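You operate a simulated robot arm through the tools that you are given. There is no shell and no other tool.

Carry out the task below with a simulated two-armed robot. There is one attempt and no reset: what you move stays moved.

## Task
Stir the blend card's two herbs together in the blue bowl.
Fine: one big scoop of each from its box, till no patch shows; stir with the small scoop and leave it in, big scoop back, nothing spilt. Set down upright: big scoop.

Only the result counts: the job must be done as asked and must still hold three seconds after the hand-in. Knocking over, shifting, dropping, spilling or breaking anything else fails it.

## Robot
Two 7-joint arms with four-finger grippers on one trunk that stands fixed in place. Base frame: the origin is at the foot of the trunk, x ahead of it, y to its left, z up; the work surface is at about z = 0.84. Readings come in m, degrees, newtons and seconds.
The left shoulder is at [0.04, 0.181, 1.254], the right one opposite. With the tool pointing down near the work surface each hand reaches from about 0.28 to 0.82 m from the base axis, measured 20 degrees to its own side. Payload 3.67 kg a hand.
The TCP of each hand is the grasp point between the finger pads, 0.028 m short of the fingertips. In the tool frame z runs along the fingers and y along their closing line. Largest opening 0.112 m; the body of the gripper starts 0.073 m behind the TCP.
Orientation is that of the tool frame in the base frame, as [roll, pitch, yaw] about the fixed x, y, z axes, in that order (R = Rz(yaw) Ry(pitch) Rx(roll)). With the fingers straight down and closing along the base's y, the tool's x points along the base's -x, its y along +y and its z along -z.

## Interface
- The arms move only by the tool servo_tool. It takes "left_increments", "right_increments" or both (then of equal length, played together; a hand with none holds still); each is a list of rows, each an object of numbers (a shift or turn left out is 0, a gripper value left out holds the last): "fingers": the closure, from 0 (fully open) to 1 (shut); "x", "y", "z": the shift along the tool's x, y, z in m; "ax", "ay", "az": the turn, a rotation vector about the tool's x, y, z in degrees. In form: [{"fingers": .., "x": .., "y": .., "z": .., "ax": .., "ay": .., "az": ..}, ...]. A call has 1 to 20 rows; each row shifts and turns the commanded pose from where the row before left it, along the tool's axes as they then stand. Rows are played at 5 a second. More than 0.05 m and 8.6 degrees between two rows, or a gripper value outside its range, and nothing of the call is played. A pose out of reach is approached as far as the arm can. The call stops where the force on the tool passes 40 N (or 10 N more than at its start, if that is more) or the arm is blocked; 0.2 s more then pass. The fingers move at their own pace and stop on an object; they squeeze with about 41 N. The grip force told is the motor's: it shows also when the fingers shut on nothing. Time passes only in rows, and 0.2 s behind the last, so rows that do not move let the fingers close. The reply holds the time, the measured pose of the TCP, the force on the tool along the base axes, the opening and the grip force, in the units named above and with some noise, with the torque about the TCP (base axes, N m) and any sound that the robot's microphone picked up.
- Cameras (640 x 400 px; columns grow to the right, rows downward): "scene" is now at [0.1054, 0.0036, 1.4732]; the picture's right is [0.04, -1.00, 0.00], its down [-0.67, -0.03, -0.74] and it looks along [0.74, 0.03, -0.67] (base axes); focal length 304 px, centre (320, 200). "left" rides on the left gripper at [0.06, 0.018, -0.104] in its tool frame; the picture's right is [-0.29, 0.96, 0.00], its down [-0.80, -0.24, -0.55] and it looks along [-0.53, -0.16, 0.83] (tool axes); focal length 234 px, centre (320, 200). "right" rides on the right gripper at [0.06, -0.018, -0.104] in its tool frame; the picture's right is [0.29, 0.96, 0.00], its down [-0.80, 0.24, -0.55] and it looks along [-0.53, 0.16, 0.83] (tool axes); focal length 234 px, centre (320, 200). There is no depth. A picture from a camera that has moved, and an enlarged one, comes with that camera's place and axes in the base frame and with its lens.
- camera(camera): a new picture of that camera. The clock stands still meanwhile.
- lift_body(by): slides the trunk up (or, below 0, down) by that many m; the arms and the scene camera ride with it, the base frame stays. It gives what a move gives, with no picture.
- turn_head(pan, tilt): turns the head with the scene camera to pan (to the left, within 86 degrees either way) and tilt (down, from -29 to 69), counted from straight ahead of the robot. It gives what a move gives.
- enlarge(camera, box): a new picture of the part [left, top, right, bottom] of that camera's present view, enlarged. The clock stands still meanwhile.
- hand_in(): hands the job in; it is judged then, once.

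Places have to be worked out from the pictures, the camera data and where the tool is seen. Open the grippers and draw the arms clear of the work before you hand the job in, unless the task says otherwise.

The tools are called after "Emit:" by a JSON object that holds its "op" and its "data". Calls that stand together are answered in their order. servo_tool: Moves the arms, as the interface text tells. Its arguments: {"type":"object","properties":{"left_increments":{"type":"array","items":{"type":"object","properties":{"fingers":{"type":"number"},"x":{"type":"number"},"y":{"type":"number"},"z":{"type":"number"},"ax":{"type":"number"},"ay":{"type":"number"},"az":{"type":"number"}}}},"right_increments":{"type":"array","items":{"type":"object","properties":{"fingers":{"type":"number"},"x":{"type":"number"},"y":{"type":"number"},"z":{"type":"number"},"ax":{"type":"number"},"ay":{"type":"number"},"az":{"type":"number"}}}}},"required":[]} The other tools are called the same way: lift_body (by) slides the trunk up or down; turn_head (pan, tilt) turns the head that bears the scene camera; camera (camera) takes a picture; enlarge (camera, box) takes an enlarged picture of a part of a camera's view; hand_in () hands the job in.

At the start:

```text
time: 0.0
left_ee_pos: [0.5376, 0.2288, 1.248]
left_tcp_rot: [179.9, 0.1, -179.9]
left_contact_force: [-0.1, 0.4, 0.1]
left_wrist_torque: [-0.03, 0.03, 0.01]
left_gripper_width: 0.1121
left_grip_force: 0.1
right_ee_pos: [0.538, -0.2273, 1.1614]
right_tcp_rot: [179.9, 0.0, -180.0]
right_contact_force: [-0.3, 0.8, -0.7]
right_wrist_torque: [0.01, 0.01, 0.0]
right_gripper_width: 0.1121
right_grip_force: 0.1
trunk travel left (down, up): [-0.375, 0.139]
head pan, tilt: [2.2, 42.0]
```

scene: 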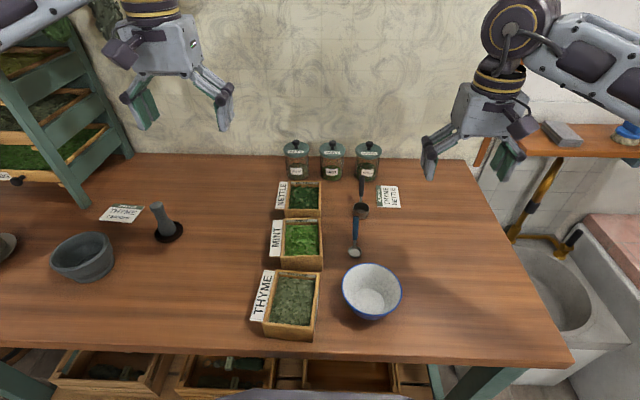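
right: 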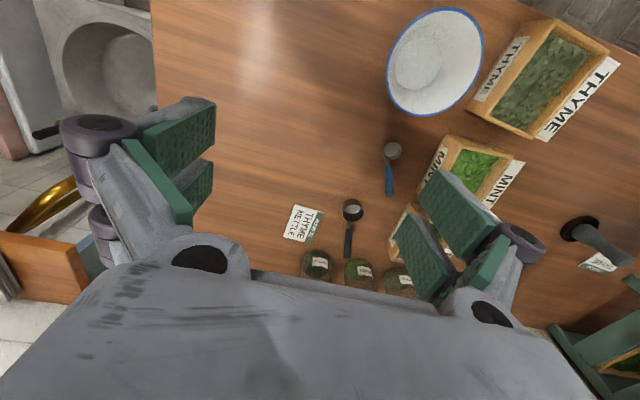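
left: 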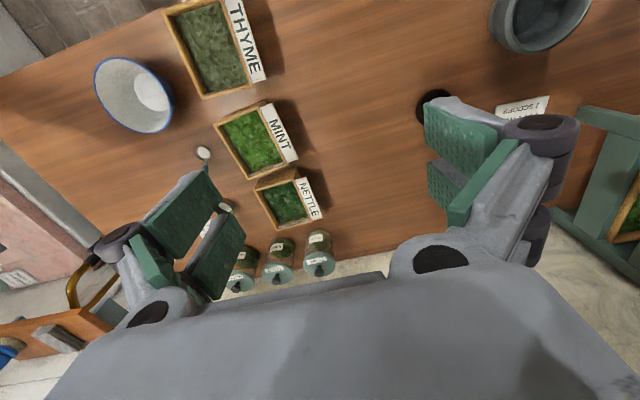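

I see two cards, three herb boxes, two scoops and the blue-rimmed bowl. I'll enlarge the cards and the scoops to read them before planning.

Emit:
{"op": "enlarge", "data": {"camera": "scene", "box": [340, 160, 420, 210]}}

Emit:
{"op": "enlarge", "data": {"camera": "scene", "box": [80, 190, 200, 265]}}

Emit:
{"op": "enlarge", "data": {"camera": "scene", "box": [320, 190, 416, 270]}}

Emit:
{"op": "enlarge", "data": {"camera": "scene", "box": [240, 170, 420, 350]}}

Emit:
{"op": "enlarge", "data": {"camera": "left", "box": [480, 80, 580, 140]}}

Emit:
{"op": "enlarge", "data": {"camera": "right", "box": [260, 130, 420, 290]}}

```text
8.00 times, centred on (380, 185) of scene
camera zoom: at [0.1054, 0.0036, 1.4732], right [0.04, -1.0, 0.0], down [-0.67, -0.03, -0.74], along [0.74, 0.03, -0.67], focal length 2429 px, centre (-160, 320)
```

zoom: 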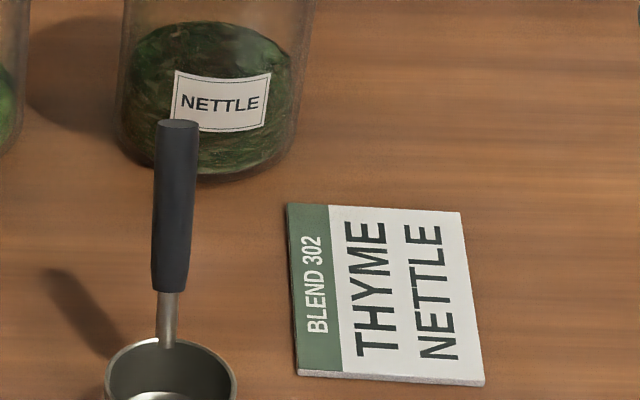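

```text
5.33 times, centred on (140, 228) of scene
camera zoom: at [0.1054, 0.0036, 1.4732], right [0.04, -1.0, 0.0], down [-0.67, -0.03, -0.74], along [0.74, 0.03, -0.67], focal length 1619 px, centre (1280, 53)
```

zoom: 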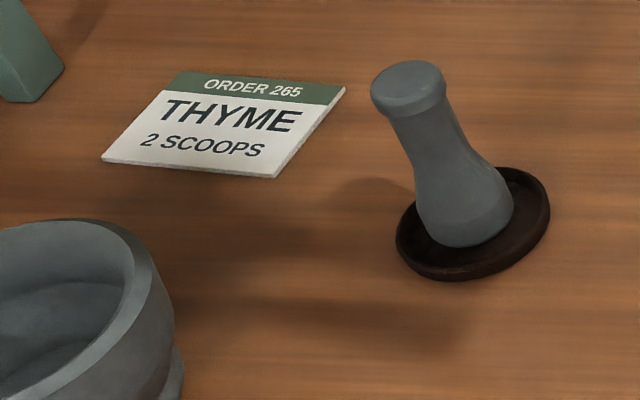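

```text
5.00 times, centred on (368, 230) of scene
camera zoom: at [0.1054, 0.0036, 1.4732], right [0.04, -1.0, 0.0], down [-0.67, -0.03, -0.74], along [0.74, 0.03, -0.67], focal length 1518 px, centre (80, 50)
```

zoom: 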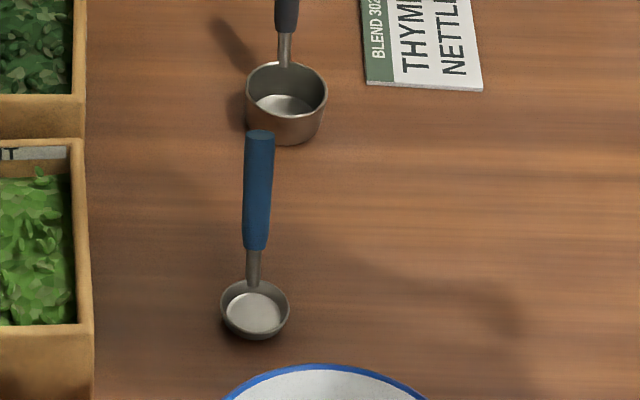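

```text
2.22 times, centred on (330, 260) of scene
camera zoom: at [0.1054, 0.0036, 1.4732], right [0.04, -1.0, 0.0], down [-0.67, -0.03, -0.74], along [0.74, 0.03, -0.67], focal length 675 px, centre (298, 67)
```

zoom: 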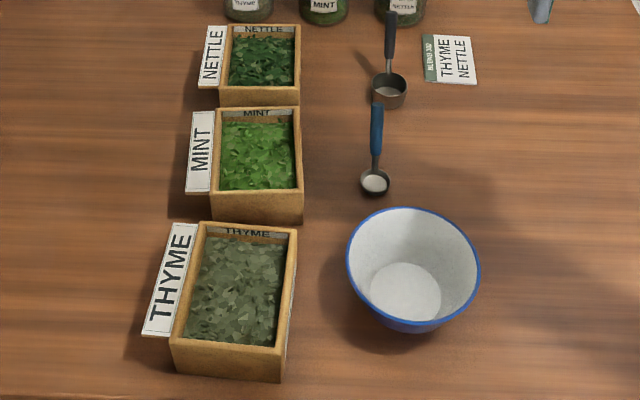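

```text
6.40 times, centred on (530, 110) of left
camera zoom: at [0.4783, 0.2476, 1.3504], right [0.29, 0.96, 0.0], down [0.8, -0.24, 0.55], along [0.53, -0.16, -0.83], focal length 1499 px, centre (-1024, 776)
```

zoom: 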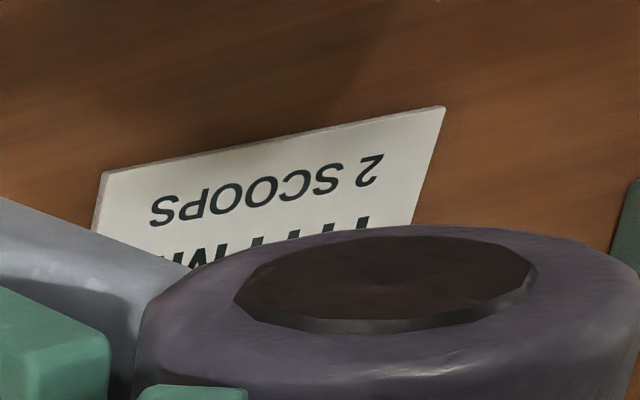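

```text
2.50 times, centred on (340, 210) of right
camera zoom: at [0.4785, -0.2463, 1.2665], right [-0.29, 0.96, 0.0], down [0.8, 0.24, 0.55], along [0.53, 0.16, -0.83], focal length 585 px, centre (270, 175)
```

zoom: 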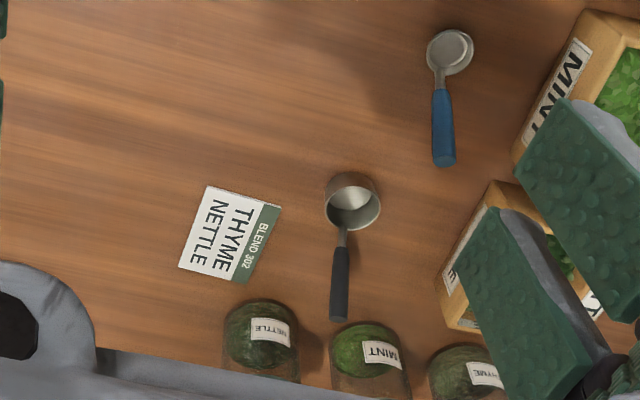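

The blend card calls for thyme and nettle. The big black-handled scoop and the small blue one both have steeply raised handles. I'll zoom in on the boxes and bowl to get their dimensions.

Emit:
{"op": "enlarge", "data": {"camera": "scene", "box": [260, 165, 340, 225]}}

Emit:
{"op": "enlarge", "data": {"camera": "scene", "box": [240, 260, 336, 345]}}

Emit:
{"op": "enlarge", "data": {"camera": "scene", "box": [320, 245, 420, 325]}}

Emit:
{"op": "enlarge", "data": {"camera": "left", "box": [80, 0, 340, 260]}}

Emit:
{"op": "enlarge", "data": {"camera": "right", "box": [380, 0, 640, 160]}}

```text
6.67 times, centred on (300, 195) of scene
camera zoom: at [0.1054, 0.0036, 1.4732], right [0.04, -1.0, 0.0], down [-0.67, -0.03, -0.74], along [0.74, 0.03, -0.67], focal length 2024 px, centre (453, 233)
```

zoom: 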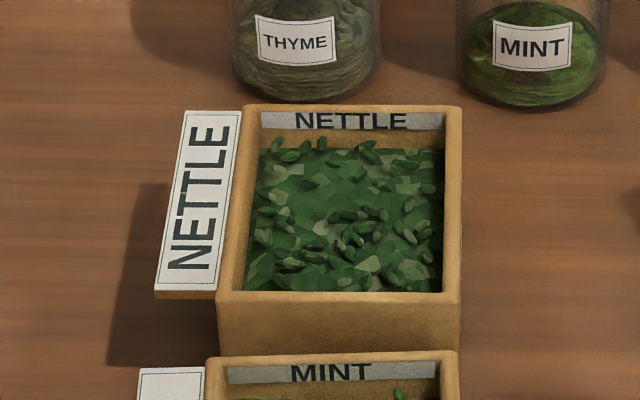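

```text
4.71 times, centred on (288, 302) of scene
camera zoom: at [0.1054, 0.0036, 1.4732], right [0.04, -1.0, 0.0], down [-0.67, -0.03, -0.74], along [0.74, 0.03, -0.67], focal length 1429 px, centre (471, -282)
```

zoom: 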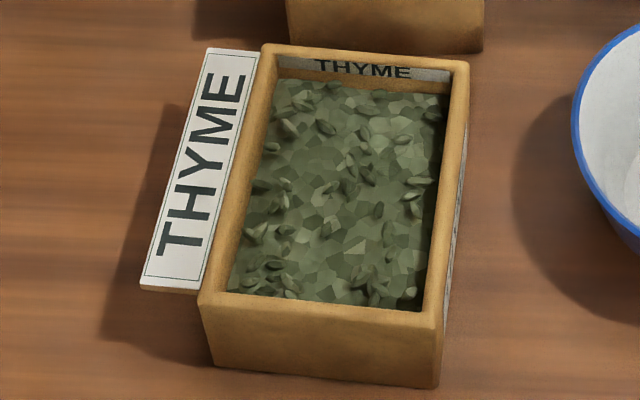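

```text
5.00 times, centred on (370, 285) of scene
camera zoom: at [0.1054, 0.0036, 1.4732], right [0.04, -1.0, 0.0], down [-0.67, -0.03, -0.74], along [0.74, 0.03, -0.67], focal length 1518 px, centre (70, -225)
```

zoom: 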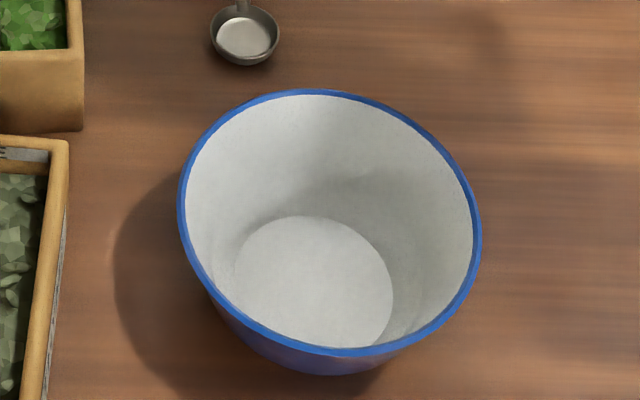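

```text
1.54 times, centred on (210, 130) of left
camera zoom: at [0.4783, 0.2476, 1.3504], right [0.29, 0.96, 0.0], down [0.8, -0.24, 0.55], along [0.53, -0.16, -0.83], focal length 360 px, centre (489, 308)
```

zoom: 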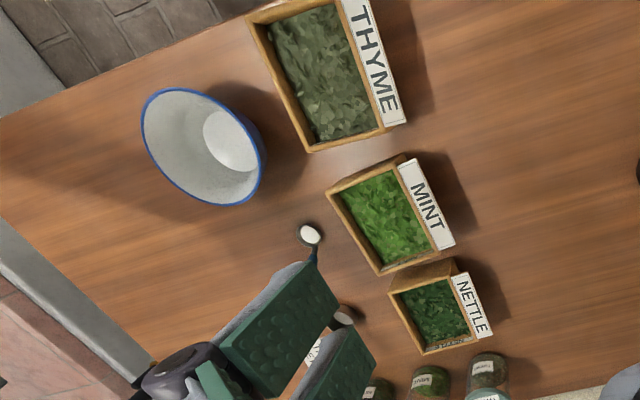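

```text
2.46 times, centred on (510, 80) of right
camera zoom: at [0.4785, -0.2463, 1.2665], right [-0.29, 0.96, 0.0], down [0.8, 0.24, 0.55], along [0.53, 0.16, -0.83], focal length 576 px, centre (-148, 495)
```

zoom: 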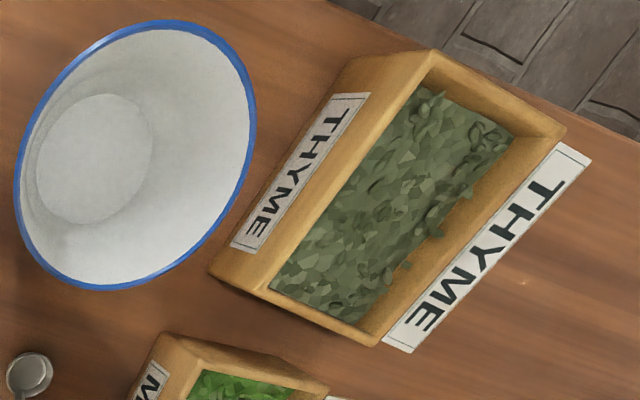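

The thyme box looks to be centred near (0.44, 0.07), nettle near (0.77, 0.07) and the bowl near (0.46, -0.09). The big scoop is near (0.75, -0.09). I'll bring the right hand in higher and pitch it forward to get a closer view of the scoops and check reach.

Emit:
{"op": "servo_tool", "data": {"right_increments": [{"x": -0.02, "y": 0.045, "z": 0.03}, {"x": -0.02, "y": 0.045, "z": 0.03}, {"x": -0.02, "y": 0.045, "z": 0.03}, {"ay": -8}, {"ay": -8}, {"ay": -8}, {"ay": -8}, {"ay": -8}]}}

Emit:
{"op": "camera", "data": {"camera": "right"}}

Emit:
{"op": "camera", "data": {"camera": "scene"}}

```text
refused: row 1 steps farther than a row can; nothing moved
```

```text
taken
camera right: at [0.4785, -0.2463, 1.2665], right [-0.29, 0.96, 0.0], down [0.8, 0.24, 0.55], along [0.53, 0.16, -0.83], focal length 234 px, centre (320, 200)
```

right: 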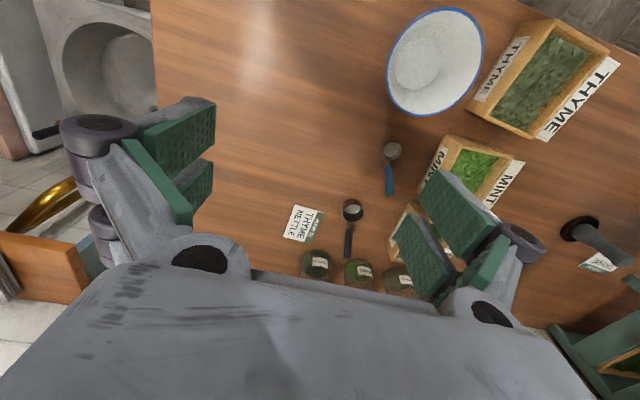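

```text
taken
camera scene: at [0.1054, 0.0036, 1.4732], right [0.04, -1.0, 0.0], down [-0.67, -0.03, -0.74], along [0.74, 0.03, -0.67], focal length 304 px, centre (320, 200)
```

scene: 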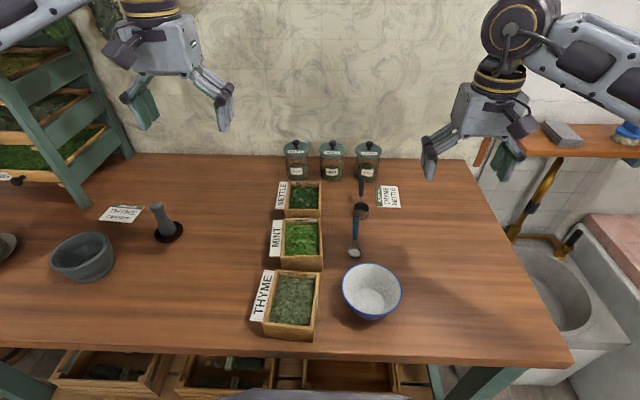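

The combined step was over the per-row limit, so I'll use smaller steps. I'm moving the right hand toward the scoops at a safe height and pitching it forward 40°.

Emit:
{"op": "servo_tool", "data": {"right_increments": [{"x": -0.015, "y": 0.034, "z": 0.02}, {"x": -0.015, "y": 0.034, "z": 0.02}, {"x": -0.015, "y": 0.034, "z": 0.02}, {"x": -0.015, "y": 0.033, "z": 0.02}, {"ay": -8}, {"ay": -8}, {"ay": -8}, {"ay": -8}, {"ay": -8}, {}]}}

Emit:
{"op": "camera", "data": {"camera": "right"}}

Emit:
{"op": "camera", "data": {"camera": "scene"}}

```text
time: 2.2
left_ee_pos: [0.538, 0.2302, 1.2461]
left_tcp_rot: [-180.0, 0.0, -179.8]
left_contact_force: [-0.2, 0.4, 0.0]
left_wrist_torque: [-0.02, 0.05, 0.0]
left_gripper_width: 0.112
left_grip_force: 0.1
right_ee_pos: [0.5983, -0.0918, 1.0813]
right_tcp_rot: [180.0, 39.9, 180.0]
right_contact_force: [0.0, -0.6, 1.4]
right_wrist_torque: [0.01, 0.04, 0.01]
right_gripper_width: 0.1122
right_grip_force: 0.2
trunk travel left (down, up): [-0.375, 0.139]
head pan, tilt: [2.2, 42.0]
```

```text
taken
camera right: at [0.4859, -0.111, 1.1233], right [-0.22, 0.96, -0.18], down [0.25, 0.24, 0.94], along [0.94, 0.16, -0.3], focal length 234 px, centre (320, 200)
```

right: 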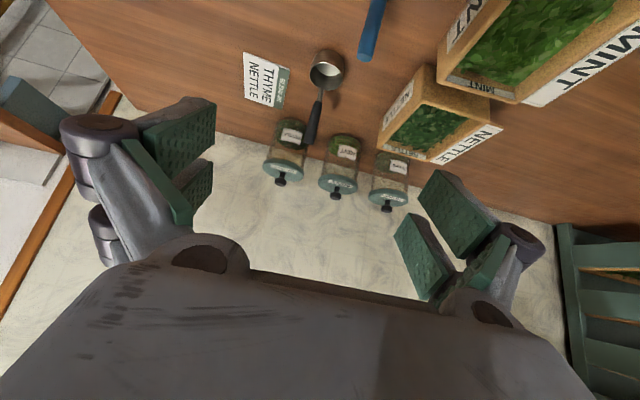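

```text
taken
camera scene: at [0.1058, 0.0039, 1.4732], right [0.04, -1.0, 0.0], down [-0.67, -0.03, -0.74], along [0.74, 0.03, -0.67], focal length 304 px, centre (320, 200)
```

scene: 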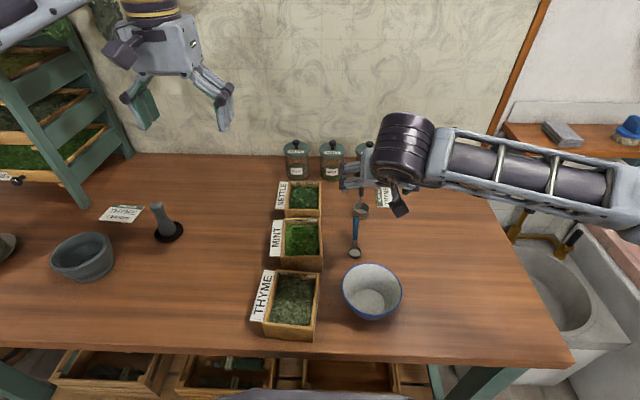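

The pitch came out well. The right camera image is upside down, since its "down" axis points up in the base frame. I'll enlarge the scoop in this view and triangulate it against the scene view.

Emit:
{"op": "enlarge", "data": {"camera": "right", "box": [270, 30, 366, 190]}}

Emit:
{"op": "enlarge", "data": {"camera": "right", "box": [360, 0, 540, 170]}}

Emit:
{"op": "enlarge", "data": {"camera": "left", "box": [60, 120, 300, 300]}}

```text
2.50 times, centred on (318, 110) of right
camera zoom: at [0.4859, -0.111, 1.1233], right [-0.22, 0.96, -0.18], down [0.25, 0.24, 0.94], along [0.94, 0.16, -0.3], focal length 585 px, centre (325, 425)
```

zoom: 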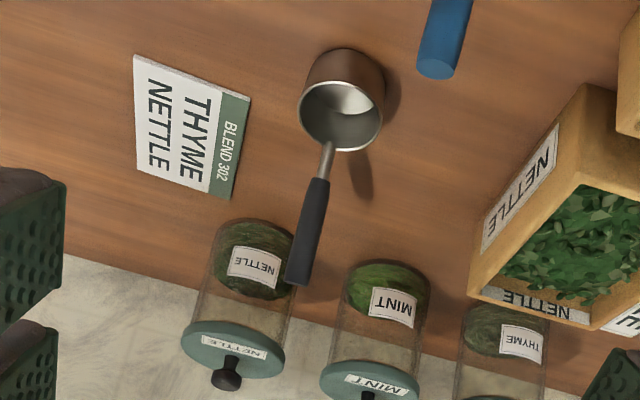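

```text
2.35 times, centred on (450, 85) of right
camera zoom: at [0.4859, -0.111, 1.1233], right [-0.22, 0.96, -0.18], down [0.25, 0.24, 0.94], along [0.94, 0.16, -0.3], focal length 551 px, centre (14, 471)
```

zoom: 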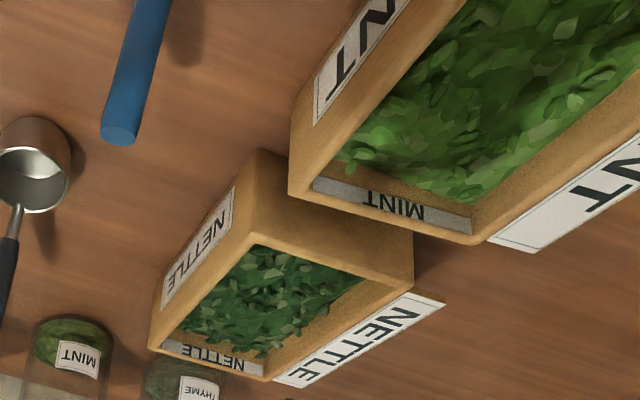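

```text
2.22 times, centred on (180, 210) of left
camera zoom: at [0.4787, 0.2479, 1.3502], right [0.29, 0.96, 0.0], down [0.8, -0.24, 0.55], along [0.53, -0.16, -0.83], focal length 520 px, centre (631, 178)
```

zoom: 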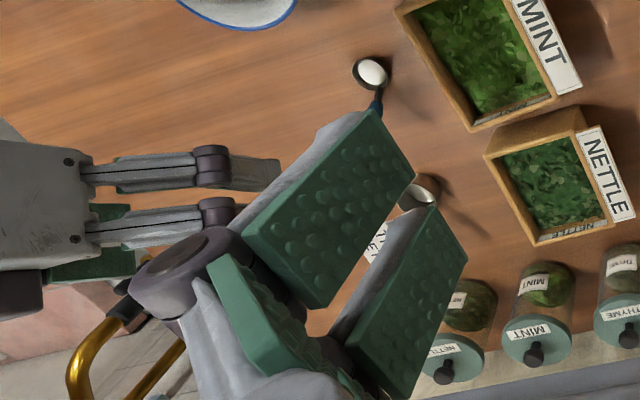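

Triangulation puts the big scoop's cup at about (0.738, -0.092) with its rim at z≈0.872. The black handle rises at about 50° to a tip near (0.81, -0.092, 0.936). Before touching anything I'll rehearse the grasp, carry and pour orientations in free air to check the wrist limits.

Emit:
{"op": "servo_tool", "data": {"right_increments": [{"x": 0.02, "z": -0.012, "ay": -5}, {"x": 0.02, "z": -0.012, "ay": -5}, {"x": 0.015, "z": -0.012, "ax": -7.6}, {"x": 0.015, "z": -0.012, "ax": -7.6}, {"ax": -7.6}, {"ax": -7.6}, {"ax": -7.6}, {}]}}

Emit:
{"op": "servo_tool", "data": {"right_increments": [{"ax": -5.79, "ay": 2.94, "az": -3.75}, {"ax": -5.79, "ay": 2.94, "az": -3.75}, {"ax": -5.79, "ay": 2.94, "az": -3.75}, {"ax": -5.79, "ay": 2.94, "az": -3.75}, {"ax": -5.79, "ay": 2.94, "az": -3.75}, {"ax": -5.79, "ay": 2.94, "az": -3.75}, {}]}}

Emit:
{"op": "servo_tool", "data": {"right_increments": [{"ax": 4.67, "ay": 0.38, "az": -6.91}, {"ax": 4.67, "ay": 0.38, "az": -6.91}, {"ax": 4.67, "ay": 0.38, "az": -6.91}, {"ax": 4.67, "ay": 0.38, "az": -6.91}, {"ax": 4.67, "ay": 0.38, "az": -6.91}, {"ax": 4.67, "ay": 0.38, "az": -6.91}, {"ax": 4.67, "ay": 0.38, "az": -6.91}, {"ax": 4.67, "ay": 0.38, "az": -6.91}, {"ax": 4.67, "ay": 0.38, "az": -6.91}, {"ax": 4.67, "ay": 0.38, "az": -6.91}, {"ax": 4.67, "ay": 0.38, "az": -6.91}, {"ax": 4.67, "ay": 0.38, "az": -6.91}, {"ax": 4.67, "ay": 0.38, "az": -6.91}, {"ax": 4.67, "ay": 0.38, "az": -6.91}, {}, {}]}}

Emit:
{"op": "camera", "data": {"camera": "scene"}}

```text
time: 4.0
left_ee_pos: [0.5377, 0.2296, 1.2467]
left_tcp_rot: [-179.9, 0.0, -179.9]
left_contact_force: [0.8, 0.5, -0.4]
left_wrist_torque: [0.0, -0.02, -0.02]
left_gripper_width: 0.1118
left_grip_force: 0.0
right_ee_pos: [0.5155, -0.0949, 1.066]
right_tcp_rot: [141.9, 50.0, 179.9]
right_contact_force: [-0.5, -0.1, 0.0]
right_wrist_torque: [-0.03, 0.0, 0.02]
right_gripper_width: 0.1122
right_grip_force: 0.2
trunk travel left (down, up): [-0.375, 0.139]
head pan, tilt: [2.2, 42.0]
```

```text
time: 5.6
left_ee_pos: [0.5382, 0.2301, 1.2478]
left_tcp_rot: [-180.0, -0.1, -179.9]
left_contact_force: [-0.4, -0.2, -0.6]
left_wrist_torque: [-0.05, -0.02, -0.03]
left_gripper_width: 0.1121
left_grip_force: 0.0
right_ee_pos: [0.5161, -0.0944, 1.0658]
right_tcp_rot: [141.7, 50.0, -161.5]
right_contact_force: [-1.5, 0.4, -0.2]
right_wrist_torque: [0.0, 0.01, -0.01]
right_gripper_width: 0.1119
right_grip_force: 0.1
right hand out of reach, approached as far as the arm can: row 3, 4, 5, 6
trunk travel left (down, up): [-0.375, 0.139]
head pan, tilt: [2.2, 42.0]
```

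```text
time: 9.0
left_ee_pos: [0.5375, 0.2288, 1.2474]
left_tcp_rot: [180.0, 0.0, -179.9]
left_contact_force: [0.0, 0.4, 0.1]
left_wrist_torque: [-0.03, 0.02, -0.03]
left_gripper_width: 0.1116
left_grip_force: 0.1
right_ee_pos: [0.5143, -0.0935, 1.0645]
right_tcp_rot: [-125.2, 37.4, -88.4]
right_contact_force: [-0.5, -0.8, -0.7]
right_wrist_torque: [0.0, 0.0, 0.02]
right_gripper_width: 0.1121
right_grip_force: 0.1
right hand out of reach, approached as far as the arm can: row 9, 10, 11, 12, 13, 14
trunk travel left (down, up): [-0.375, 0.139]
head pan, tilt: [2.2, 42.0]
```

```text
taken
camera scene: at [0.1053, 0.0036, 1.4732], right [0.04, -1.0, 0.0], down [-0.67, -0.03, -0.74], along [0.74, 0.03, -0.67], focal length 304 px, centre (320, 200)
```

scene: 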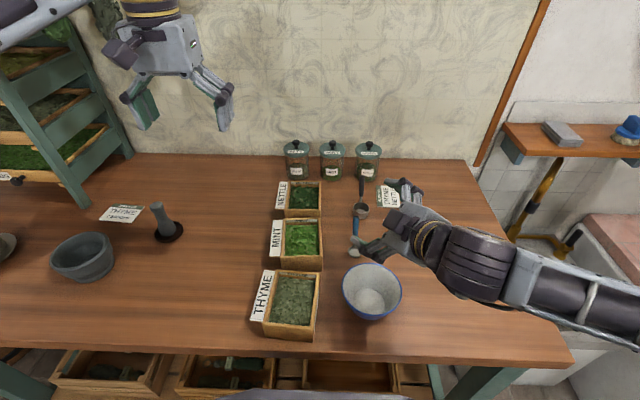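

The yaw topped out at about 18° and the roll at about 67°, so this roll direction is limited. I'll unwind it and try the opposite roll with the hand pitched forward.

Emit:
{"op": "servo_tool", "data": {"right_increments": [{"ax": -4.67, "ay": -0.38, "az": 6.91}, {}, {}]}}

Emit:
{"op": "servo_tool", "data": {"right_increments": [{"ax": -4.67, "ay": -0.38, "az": 6.91}, {"ax": -4.67, "ay": -0.38, "az": 6.91}, {"ax": -4.67, "ay": -0.38, "az": 6.91}, {"ax": -4.67, "ay": -0.38, "az": 6.91}, {"ax": -4.67, "ay": -0.38, "az": 6.91}, {"ax": -4.67, "ay": -0.38, "az": 6.91}, {"ax": -4.67, "ay": -0.38, "az": 6.91}, {}]}}

```text
time: 9.8
left_ee_pos: [0.5388, 0.2295, 1.2471]
left_tcp_rot: [-180.0, -0.1, -179.9]
left_contact_force: [0.1, -0.3, -0.6]
left_wrist_torque: [0.02, 0.02, 0.01]
left_gripper_width: 0.112
left_grip_force: 0.0
right_ee_pos: [0.5156, -0.0938, 1.0661]
right_tcp_rot: [-133.3, 43.1, -93.7]
right_contact_force: [-0.7, 0.8, 0.8]
right_wrist_torque: [-0.03, -0.03, -0.03]
right_gripper_width: 0.112
right_grip_force: 0.2
trunk travel left (down, up): [-0.375, 0.139]
head pan, tilt: [2.2, 42.0]
```

```text
time: 11.6
left_ee_pos: [0.5375, 0.2293, 1.2474]
left_tcp_rot: [-179.9, 0.0, -180.0]
left_contact_force: [0.2, -0.9, 0.6]
left_wrist_torque: [-0.04, -0.04, 0.0]
left_gripper_width: 0.1121
left_grip_force: 0.1
right_ee_pos: [0.5148, -0.0947, 1.0656]
right_tcp_rot: [138.0, 48.6, -164.6]
right_contact_force: [0.9, -0.2, -0.3]
right_wrist_torque: [-0.02, -0.01, -0.01]
right_gripper_width: 0.112
right_grip_force: 0.0
trunk travel left (down, up): [-0.375, 0.139]
head pan, tilt: [2.2, 42.0]
```

Commands are clamped at whatever pose is reached. I'll unwind the sideways tilt, level the tool to horizontal and test rolling the positive way.

Emit:
{"op": "servo_tool", "data": {"right_increments": [{"ax": 7.6}, {"ax": 7.6}, {"ax": 7.6}, {"ax": 7.6}, {"ax": 7.6}, {"ay": -8}, {"ay": -8}, {"ay": -8}, {"ay": -8}, {"ay": -8}, {}]}}

Emit:
{"op": "servo_tool", "data": {"right_increments": [{"az": 8}, {"az": 8}, {"az": 8}, {"az": 8}, {"az": 8}, {"az": 8}, {"az": 8}, {"az": 8}, {"az": 8}, {"az": 8}, {"az": 8}, {"az": 8}, {"az": 8}, {"az": 8}, {"az": 8}, {"az": 8}, {"az": 8}, {}]}}

Emit:
{"op": "camera", "data": {"camera": "scene"}}

```text
time: 14.0
left_ee_pos: [0.5385, 0.2289, 1.2472]
left_tcp_rot: [180.0, -0.1, -180.0]
left_contact_force: [0.1, -0.4, -1.0]
left_wrist_torque: [0.0, 0.0, 0.0]
left_gripper_width: 0.1118
left_grip_force: 0.1
right_ee_pos: [0.5167, -0.094, 1.0645]
right_tcp_rot: [174.7, 60.5, -166.1]
right_contact_force: [0.0, -0.6, 1.0]
right_wrist_torque: [-0.03, 0.02, 0.01]
right_gripper_width: 0.112
right_grip_force: 0.0
right hand out of reach, approached as far as the arm can: row 7, 8, 9, 10
trunk travel left (down, up): [-0.375, 0.139]
head pan, tilt: [2.2, 42.0]
```

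```text
time: 17.8
left_ee_pos: [0.5382, 0.2296, 1.2461]
left_tcp_rot: [-179.9, 0.0, -179.9]
left_contact_force: [-0.3, 0.1, 0.5]
left_wrist_torque: [0.03, 0.0, -0.03]
left_gripper_width: 0.112
left_grip_force: 0.0
right_ee_pos: [0.5163, -0.095, 1.065]
right_tcp_rot: [130.7, -41.2, 80.6]
right_contact_force: [0.3, 0.3, -0.2]
right_wrist_torque: [0.03, -0.02, -0.01]
right_gripper_width: 0.1119
right_grip_force: 0.1
trunk travel left (down, up): [-0.375, 0.139]
head pan, tilt: [2.2, 42.0]
```

```text
taken
camera scene: at [0.1053, 0.0036, 1.4732], right [0.04, -1.0, 0.0], down [-0.67, -0.03, -0.74], along [0.74, 0.03, -0.67], focal length 304 px, centre (320, 200)
```

scene: 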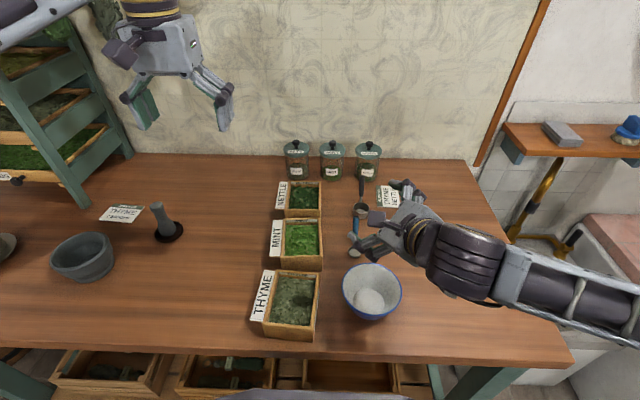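

The positive roll works through the full 136°, but the pitch stops at 60° here because the shoulder sits high. I'll unroll, raise the hand and lower the trunk, then recheck horizontal pitch with roll.

Emit:
{"op": "servo_tool", "data": {"right_increments": [{"az": -8}, {"az": -8}, {"az": -8}, {"az": -8}, {"az": -8}, {"az": -8}, {"az": -8}, {"az": -8}, {"az": -8}, {"az": -8}, {"az": -8}, {"az": -8}, {"az": -8}, {"az": -8}, {"az": -8}, {"az": -8}, {"az": -8}, {}]}}

Emit:
{"op": "servo_tool", "data": {"right_increments": [{"x": -0.035, "z": -0.02}, {"x": -0.035, "z": -0.02}, {"x": -0.035, "z": -0.02}, {"x": -0.035, "z": -0.02}, {"x": -0.035, "z": -0.02}, {}]}}

Emit:
{"op": "lift_body", "data": {"by": -0.18}}

Emit:
{"op": "servo_tool", "data": {"right_increments": [{"ay": -7.5}, {"ay": -7.5}, {"ay": -7.5}, {"ay": -7.5}, {}]}}

Emit:
{"op": "camera", "data": {"camera": "scene"}}

```text
time: 21.6
left_ee_pos: [0.5378, 0.2296, 1.2472]
left_tcp_rot: [180.0, -0.1, -179.8]
left_contact_force: [0.1, 0.4, 0.3]
left_wrist_torque: [-0.03, 0.01, -0.02]
left_gripper_width: 0.1121
left_grip_force: 0.1
right_ee_pos: [0.5151, -0.0932, 1.0655]
right_tcp_rot: [174.8, 60.6, -165.9]
right_contact_force: [-0.1, -1.3, 0.2]
right_wrist_torque: [0.0, -0.01, 0.0]
right_gripper_width: 0.1122
right_grip_force: 0.0
trunk travel left (down, up): [-0.375, 0.139]
head pan, tilt: [2.2, 42.0]
```

```text
time: 23.0
left_ee_pos: [0.5378, 0.2297, 1.2484]
left_tcp_rot: [180.0, 0.0, -179.9]
left_contact_force: [0.7, 0.6, 0.5]
left_wrist_torque: [-0.01, -0.03, -0.01]
left_gripper_width: 0.1119
left_grip_force: 0.0
right_ee_pos: [0.5172, -0.105, 1.2675]
right_tcp_rot: [174.6, 60.5, -166.1]
right_contact_force: [-0.4, -0.1, 0.1]
right_wrist_torque: [0.0, 0.02, 0.0]
right_gripper_width: 0.1119
right_grip_force: 0.1
trunk travel left (down, up): [-0.375, 0.139]
head pan, tilt: [2.2, 42.0]
```

```text
time: 25.0
left_ee_pos: [0.5371, 0.2301, 1.0687]
left_tcp_rot: [-180.0, 0.0, -179.9]
left_contact_force: [-0.3, 0.5, -0.6]
left_wrist_torque: [0.01, 0.0, 0.0]
left_gripper_width: 0.1121
left_grip_force: 0.2
right_ee_pos: [0.5171, -0.1049, 1.0904]
right_tcp_rot: [174.7, 60.5, -166.1]
right_contact_force: [0.8, 0.2, -0.6]
right_wrist_torque: [0.02, 0.0, 0.0]
right_gripper_width: 0.112
right_grip_force: 0.1
trunk travel left (down, up): [-0.195, 0.319]
head pan, tilt: [2.2, 42.0]
```

```text
time: 26.2
left_ee_pos: [0.5382, 0.2293, 1.0677]
left_tcp_rot: [-180.0, 0.0, -179.9]
left_contact_force: [0.1, -0.7, 0.4]
left_wrist_torque: [0.0, -0.02, 0.01]
left_gripper_width: 0.1121
left_grip_force: 0.0
right_ee_pos: [0.5346, -0.1125, 1.1015]
right_tcp_rot: [149.5, 84.6, 169.3]
right_contact_force: [-0.7, 0.1, -0.1]
right_wrist_torque: [-0.04, 0.02, 0.0]
right_gripper_width: 0.112
right_grip_force: 0.0
right hand out of reach, approached as far as the arm can: row 2, 3, 4
trunk travel left (down, up): [-0.195, 0.319]
head pan, tilt: [2.2, 42.0]
```

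```text
taken
camera scene: at [0.1054, 0.004, 1.2945], right [0.04, -1.0, 0.0], down [-0.67, -0.03, -0.74], along [0.74, 0.03, -0.67], focal length 304 px, centre (320, 200)
```

scene: 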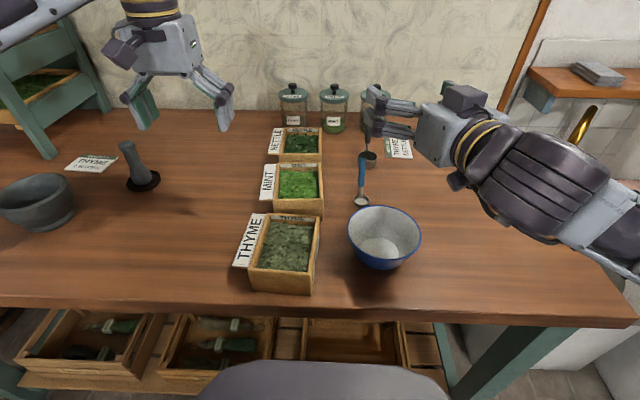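

With the trunk lowered the hand can reach about 85° pitch. I'll test the roll range both ways from here.

Emit:
{"op": "servo_tool", "data": {"right_increments": [{"az": -8}, {"az": -8}, {"az": -8}, {"az": -8}, {"az": -8}, {"az": -8}, {"az": -8}, {"az": -8}, {"az": -8}, {"az": -8}, {"az": -8}, {"az": -8}, {"az": -8}, {}]}}

Emit:
{"op": "servo_tool", "data": {"right_increments": [{"az": 8}, {"az": 8}, {"az": 8}, {"az": 8}, {"az": 8}, {"az": 8}, {"az": 8}, {"az": 8}, {"az": 8}, {"az": 8}, {"az": 8}, {"az": 8}, {"az": 8}, {"az": 8}, {"az": 8}, {"az": 8}, {"az": 8}, {"az": 8}, {"az": 8}, {}]}}

```text
time: 29.4
left_ee_pos: [0.5382, 0.2296, 1.0699]
left_tcp_rot: [-179.9, 0.1, -180.0]
left_contact_force: [-0.6, -1.2, -0.1]
left_wrist_torque: [-0.05, 0.04, 0.02]
left_gripper_width: 0.1119
left_grip_force: 0.0
right_ee_pos: [0.5498, -0.1484, 0.9998]
right_tcp_rot: [-108.6, -2.3, -68.5]
right_contact_force: [-0.1, -0.1, 0.5]
right_wrist_torque: [0.01, 0.0, -0.01]
right_gripper_width: 0.1118
right_grip_force: 0.1
right hand out of reach, approached as far as the arm can: row 10, 11, 12, 13
trunk travel left (down, up): [-0.195, 0.319]
head pan, tilt: [2.2, 42.0]
stopped in row 14 (right hand): the arm was blocked; the commanded pose is now the measured one
```

```text
time: 33.6
left_ee_pos: [0.5374, 0.228, 1.0683]
left_tcp_rot: [-180.0, 0.1, 179.9]
left_contact_force: [0.5, -0.2, 0.2]
left_wrist_torque: [0.0, -0.02, 0.01]
left_gripper_width: 0.1122
left_grip_force: 0.1
right_ee_pos: [0.5505, -0.1487, 1.0014]
right_tcp_rot: [111.2, 28.6, 121.2]
right_contact_force: [0.4, 0.5, -0.3]
right_wrist_torque: [0.01, -0.02, 0.0]
right_gripper_width: 0.1119
right_grip_force: 0.1
trunk travel left (down, up): [-0.195, 0.319]
head pan, tilt: [2.2, 42.0]
```

Positive roll on the right arm is free, so I'll grip with the tool pointing forward-right relative to the handle, which lets the cup pour away from the handle. I'm unrolling now and setting the grasp orientation.

Emit:
{"op": "servo_tool", "data": {"right_increments": [{"az": -8}, {"az": -8}, {"az": -8}, {"az": -8}, {"az": -8}, {"az": -8}, {"az": -8}, {"az": -4}, {"ax": 6.54, "az": 2.19, "x": -0.03}, {"ax": 6.54, "az": 2.19, "x": -0.03}, {"ax": 6.54, "az": 2.19, "x": -0.03}, {"ay": 7.2}, {"ay": 7.2}, {"ay": 7.2}, {}]}}

```text
time: 36.8
left_ee_pos: [0.5377, 0.2292, 1.0691]
left_tcp_rot: [-179.9, 0.1, -180.0]
left_contact_force: [0.6, -0.3, -0.1]
left_wrist_torque: [-0.02, 0.01, 0.03]
left_gripper_width: 0.1121
left_grip_force: 0.1
right_ee_pos: [0.5773, -0.1429, 1.0861]
right_tcp_rot: [-179.3, 50.0, -179.4]
right_contact_force: [-0.6, -0.1, -0.5]
right_wrist_torque: [0.01, 0.03, 0.0]
right_gripper_width: 0.1122
right_grip_force: 0.0
trunk travel left (down, up): [-0.195, 0.319]
head pan, tilt: [2.2, 42.0]
```

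Orientation is now exactly pitch 50°. I'll move to the standoff and add the 30° sideways turn, with the fingers half closed.

Emit:
{"op": "servo_tool", "data": {"right_increments": [{"x": -0.0066, "y": 0.0252, "z": 0.0252, "fingers": 0.5}, {"x": -0.0066, "y": 0.0252, "z": 0.0252}, {"x": -0.0066, "y": 0.0252, "z": 0.0252}, {"x": -0.0066, "y": 0.0252, "z": 0.0252}, {"x": -0.0066, "y": 0.0252, "z": 0.0252}, {"ax": 7.5}, {"ax": 7.5}, {"ax": 7.5}, {"ax": 7.5}, {}]}}

Emit:
{"op": "camera", "data": {"camera": "right"}}

Emit:
{"op": "camera", "data": {"camera": "scene"}}

```text
time: 39.0
left_ee_pos: [0.5374, 0.2284, 1.068]
left_tcp_rot: [180.0, 0.0, 180.0]
left_contact_force: [0.5, -1.2, -0.7]
left_wrist_torque: [0.06, -0.03, -0.03]
left_gripper_width: 0.1122
left_grip_force: 0.1
right_ee_pos: [0.6926, -0.0159, 1.0297]
right_tcp_rot: [-149.5, 50.0, -179.4]
right_contact_force: [-0.6, 0.6, -0.1]
right_wrist_torque: [0.04, 0.03, 0.0]
right_gripper_width: 0.0559
right_grip_force: 0.0
trunk travel left (down, up): [-0.195, 0.319]
head pan, tilt: [2.2, 42.0]
```

```text
taken
camera right: at [0.5793, 0.0199, 1.047], right [0.18, 0.83, -0.53], down [0.24, 0.49, 0.84], along [0.95, -0.28, -0.11], focal length 234 px, centre (320, 200)
```

right: 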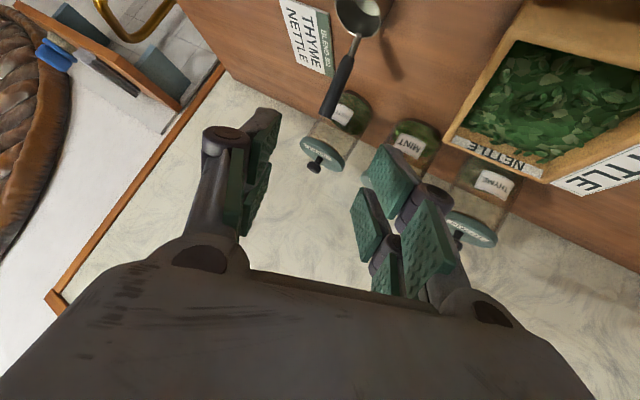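

```text
taken
camera scene: at [0.1053, 0.0029, 1.2945], right [0.04, -1.0, 0.0], down [-0.67, -0.02, -0.74], along [0.74, 0.03, -0.67], focal length 304 px, centre (320, 200)
```

scene: 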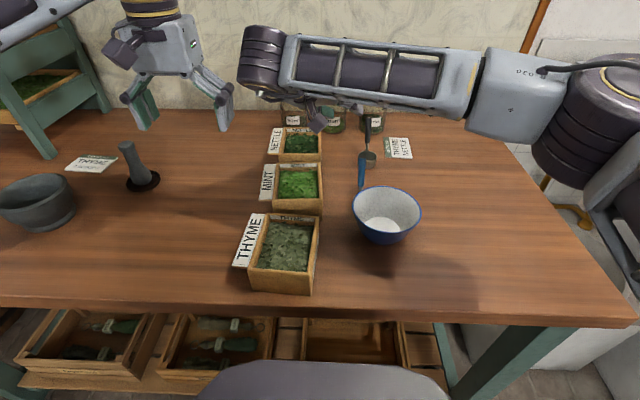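

The pose was reached and the handle is visible. I'll enlarge it in both cameras to refine its position.

Emit:
{"op": "enlarge", "data": {"camera": "right", "box": [300, 0, 396, 130]}}

Emit:
{"op": "enlarge", "data": {"camera": "scene", "box": [330, 100, 410, 200]}}

Emit:
{"op": "enlarge", "data": {"camera": "left", "box": [0, 100, 320, 300]}}

```text
3.08 times, centred on (348, 65) of right
camera zoom: at [0.5793, 0.0199, 1.047], right [0.18, 0.83, -0.53], down [0.24, 0.49, 0.84], along [0.95, -0.28, -0.11], focal length 720 px, centre (234, 615)
```

zoom: 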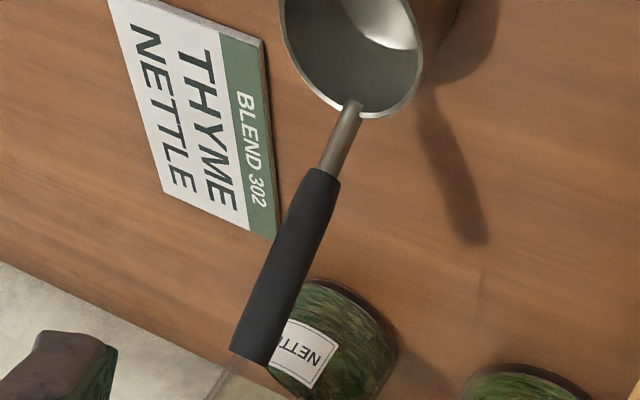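

```text
4.00 times, centred on (370, 150) of scene
camera zoom: at [0.1053, 0.0029, 1.2945], right [0.04, -1.0, 0.0], down [-0.67, -0.02, -0.74], along [0.74, 0.03, -0.67], focal length 1214 px, centre (120, 400)
```

zoom: 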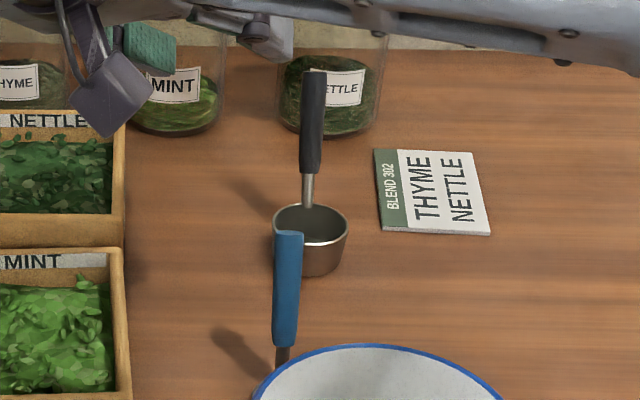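

```text
2.00 times, centred on (160, 200) of left
camera zoom: at [0.4783, 0.2468, 1.1719], right [0.29, 0.96, 0.0], down [0.8, -0.24, 0.55], along [0.53, -0.16, -0.83], focal length 468 px, centre (640, 200)
```

zoom: 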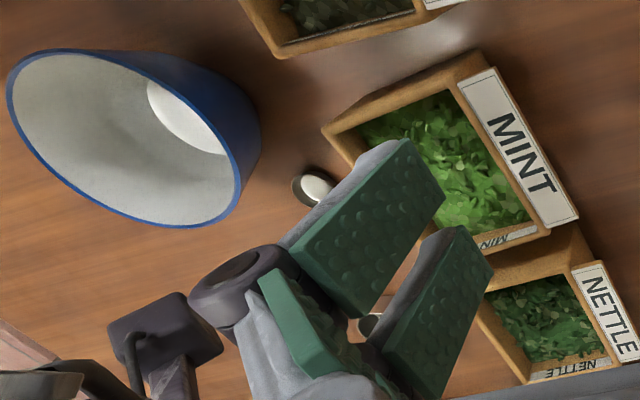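

Refined, the handle runs from (0.775, -0.092, 0.887) to (0.807, -0.093, 0.937). I'll line up laterally, then advance most of the way and look again.

Emit:
{"op": "servo_tool", "data": {"right_increments": [{"x": 0.0216, "y": 0.009}, {"z": 0.036}, {"z": 0.036}, {"z": 0.036}, {}]}}

Emit:
{"op": "camera", "data": {"camera": "right"}}

Emit:
{"op": "enlarge", "data": {"camera": "scene", "box": [300, 80, 420, 180]}}

```text
time: 40.2
left_ee_pos: [0.5378, 0.2303, 1.0682]
left_tcp_rot: [180.0, 0.0, -180.0]
left_contact_force: [-0.2, 0.0, -0.2]
left_wrist_torque: [-0.03, 0.0, -0.01]
left_gripper_width: 0.112
left_grip_force: 0.0
right_ee_pos: [0.7546, -0.0613, 0.9499]
right_tcp_rot: [-149.4, 50.1, -179.4]
right_contact_force: [0.0, 0.5, -0.7]
right_wrist_torque: [0.03, -0.02, -0.01]
right_gripper_width: 0.0557
right_grip_force: 0.1
trunk travel left (down, up): [-0.195, 0.319]
head pan, tilt: [2.2, 42.0]
```

```text
taken
camera right: at [0.641, -0.0265, 0.9673], right [0.18, 0.83, -0.53], down [0.23, 0.49, 0.84], along [0.96, -0.28, -0.11], focal length 234 px, centre (320, 200)
```

right: 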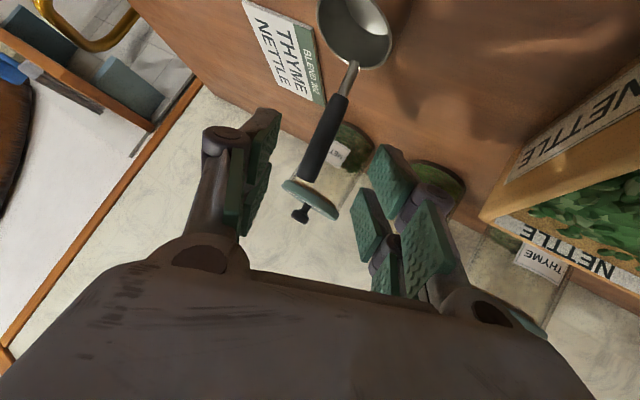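

```text
4.00 times, centred on (360, 130) of scene
camera zoom: at [0.1048, 0.004, 1.2946], right [0.04, -1.0, 0.0], down [-0.67, -0.03, -0.74], along [0.74, 0.03, -0.67], focal length 1214 px, centre (160, 480)
```

zoom: 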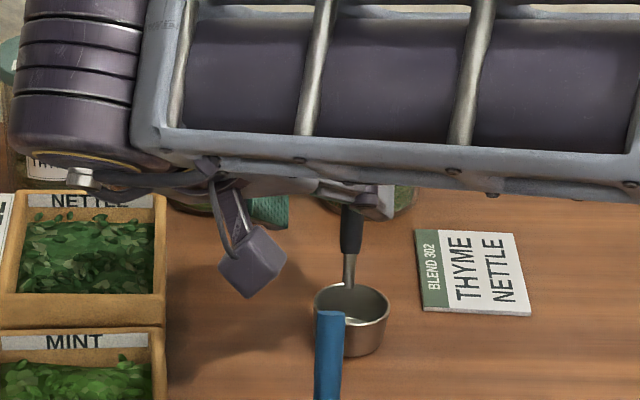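

The handle tip lies between the two pads. I'll advance the remaining 0.06 m and close.

Emit:
{"op": "servo_tool", "data": {"right_increments": [{"z": 0.02}, {"z": 0.02}, {"z": 0.02}, {}]}}

Emit:
{"op": "camera", "data": {"camera": "right"}}

```text
time: 41.2
left_ee_pos: [0.5374, 0.2296, 1.0687]
left_tcp_rot: [-180.0, 0.0, 179.9]
left_contact_force: [-0.1, -0.4, -0.5]
left_wrist_torque: [0.01, 0.03, -0.01]
left_gripper_width: 0.1119
left_grip_force: 0.1
right_ee_pos: [0.7956, -0.0947, 0.9163]
right_tcp_rot: [-149.4, 49.9, -179.4]
right_contact_force: [0.2, -1.1, 1.8]
right_wrist_torque: [0.0, 0.01, 0.01]
right_gripper_width: 0.0562
right_grip_force: 0.1
trunk travel left (down, up): [-0.195, 0.319]
head pan, tilt: [2.2, 42.0]
```

```text
taken
camera right: at [0.6808, -0.0581, 0.9347], right [0.18, 0.83, -0.53], down [0.23, 0.49, 0.84], along [0.96, -0.28, -0.11], focal length 234 px, centre (320, 200)
```

right: 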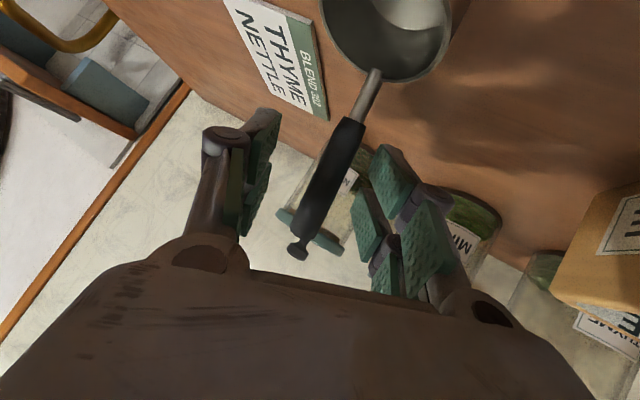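

The handle passes right through the TCP's projected pixel (320, 190), so I'll close the fingers.

Emit:
{"op": "servo_tool", "data": {"right_increments": [{"fingers": 1.0}, {}, {}, {}]}}

Emit:
{"op": "camera", "data": {"camera": "right"}}

```text
time: 42.2
left_ee_pos: [0.5376, 0.2293, 1.0686]
left_tcp_rot: [-180.0, 0.0, 180.0]
left_contact_force: [0.6, -0.2, 0.3]
left_wrist_torque: [0.04, 0.03, -0.03]
left_gripper_width: 0.112
left_grip_force: 0.1
right_ee_pos: [0.7947, -0.0938, 0.9163]
right_tcp_rot: [-149.5, 50.0, -179.4]
right_contact_force: [-0.3, 0.5, 0.1]
right_wrist_torque: [-0.04, -0.03, 0.0]
right_gripper_width: 0.015
right_grip_force: 40.7
trunk travel left (down, up): [-0.195, 0.319]
head pan, tilt: [2.2, 42.0]
```

```text
taken
camera right: at [0.6809, -0.0581, 0.9345], right [0.18, 0.83, -0.53], down [0.24, 0.49, 0.84], along [0.96, -0.28, -0.11], focal length 234 px, centre (320, 200)
```

right: 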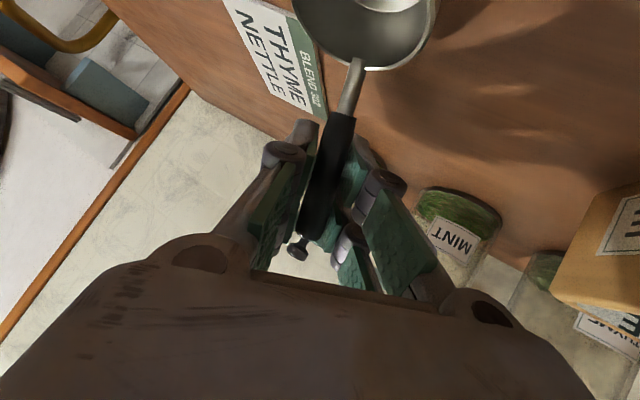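

The grip holds at 40.7 N with the pads 15 mm apart. The return pose is (0.7947, -0.0938, 0.9163), rot (-149.5, 50, -179.4). I'll lift 0.1 m straight up and check the scoop.

Emit:
{"op": "servo_tool", "data": {"right_increments": [{"x": -0.0077, "y": -0.0033, "z": -0.0055}, {"x": -0.0153, "y": -0.0065, "z": -0.0111}, {"x": -0.0268, "y": -0.0114, "z": -0.0194}, {"x": -0.0268, "y": -0.0114, "z": -0.0194}, {}]}}

Emit:
{"op": "camera", "data": {"camera": "right"}}

Emit:
{"op": "camera", "data": {"camera": "left"}}

Emit:
{"op": "enlarge", "data": {"camera": "scene", "box": [300, 60, 420, 180]}}

```text
time: 43.4
left_ee_pos: [0.5387, 0.2294, 1.0687]
left_tcp_rot: [179.9, -0.1, 180.0]
left_contact_force: [0.3, 0.0, -0.7]
left_wrist_torque: [0.01, 0.03, 0.01]
left_gripper_width: 0.1119
left_grip_force: 0.1
right_ee_pos: [0.796, -0.0941, 1.0173]
right_tcp_rot: [-149.4, 49.9, -179.4]
right_contact_force: [0.0, -0.4, -0.7]
right_wrist_torque: [-0.03, -0.02, -0.04]
right_gripper_width: 0.0149
right_grip_force: 41.3
trunk travel left (down, up): [-0.195, 0.319]
head pan, tilt: [2.2, 42.0]
```

```text
taken
camera right: at [0.6813, -0.058, 1.0354], right [0.18, 0.83, -0.53], down [0.24, 0.49, 0.84], along [0.96, -0.28, -0.11], focal length 234 px, centre (320, 200)
```

right: 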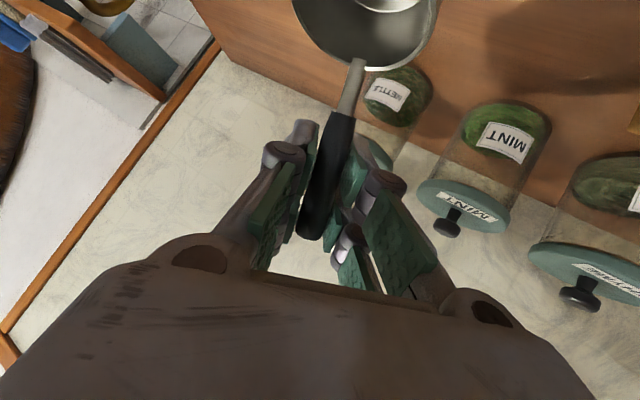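

```text
taken
camera left: at [0.4788, 0.2475, 1.1714], right [0.29, 0.96, 0.0], down [0.8, -0.24, 0.55], along [0.53, -0.16, -0.83], focal length 234 px, centre (320, 200)
```

left: 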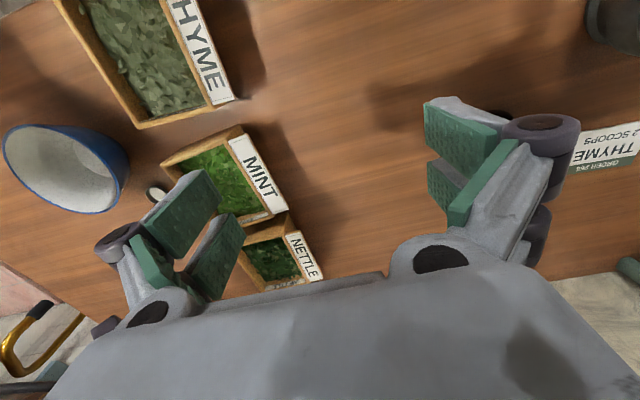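

```text
3.33 times, centred on (360, 120) of scene
camera zoom: at [0.1059, 0.0036, 1.2944], right [0.04, -1.0, 0.0], down [-0.67, -0.03, -0.74], along [0.74, 0.03, -0.67], focal length 1012 px, centre (187, 467)
```

zoom: 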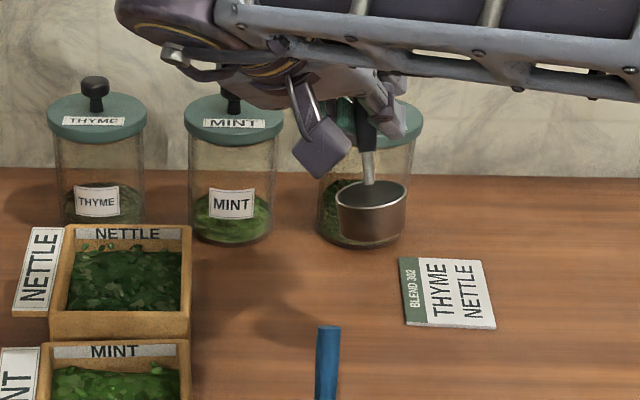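

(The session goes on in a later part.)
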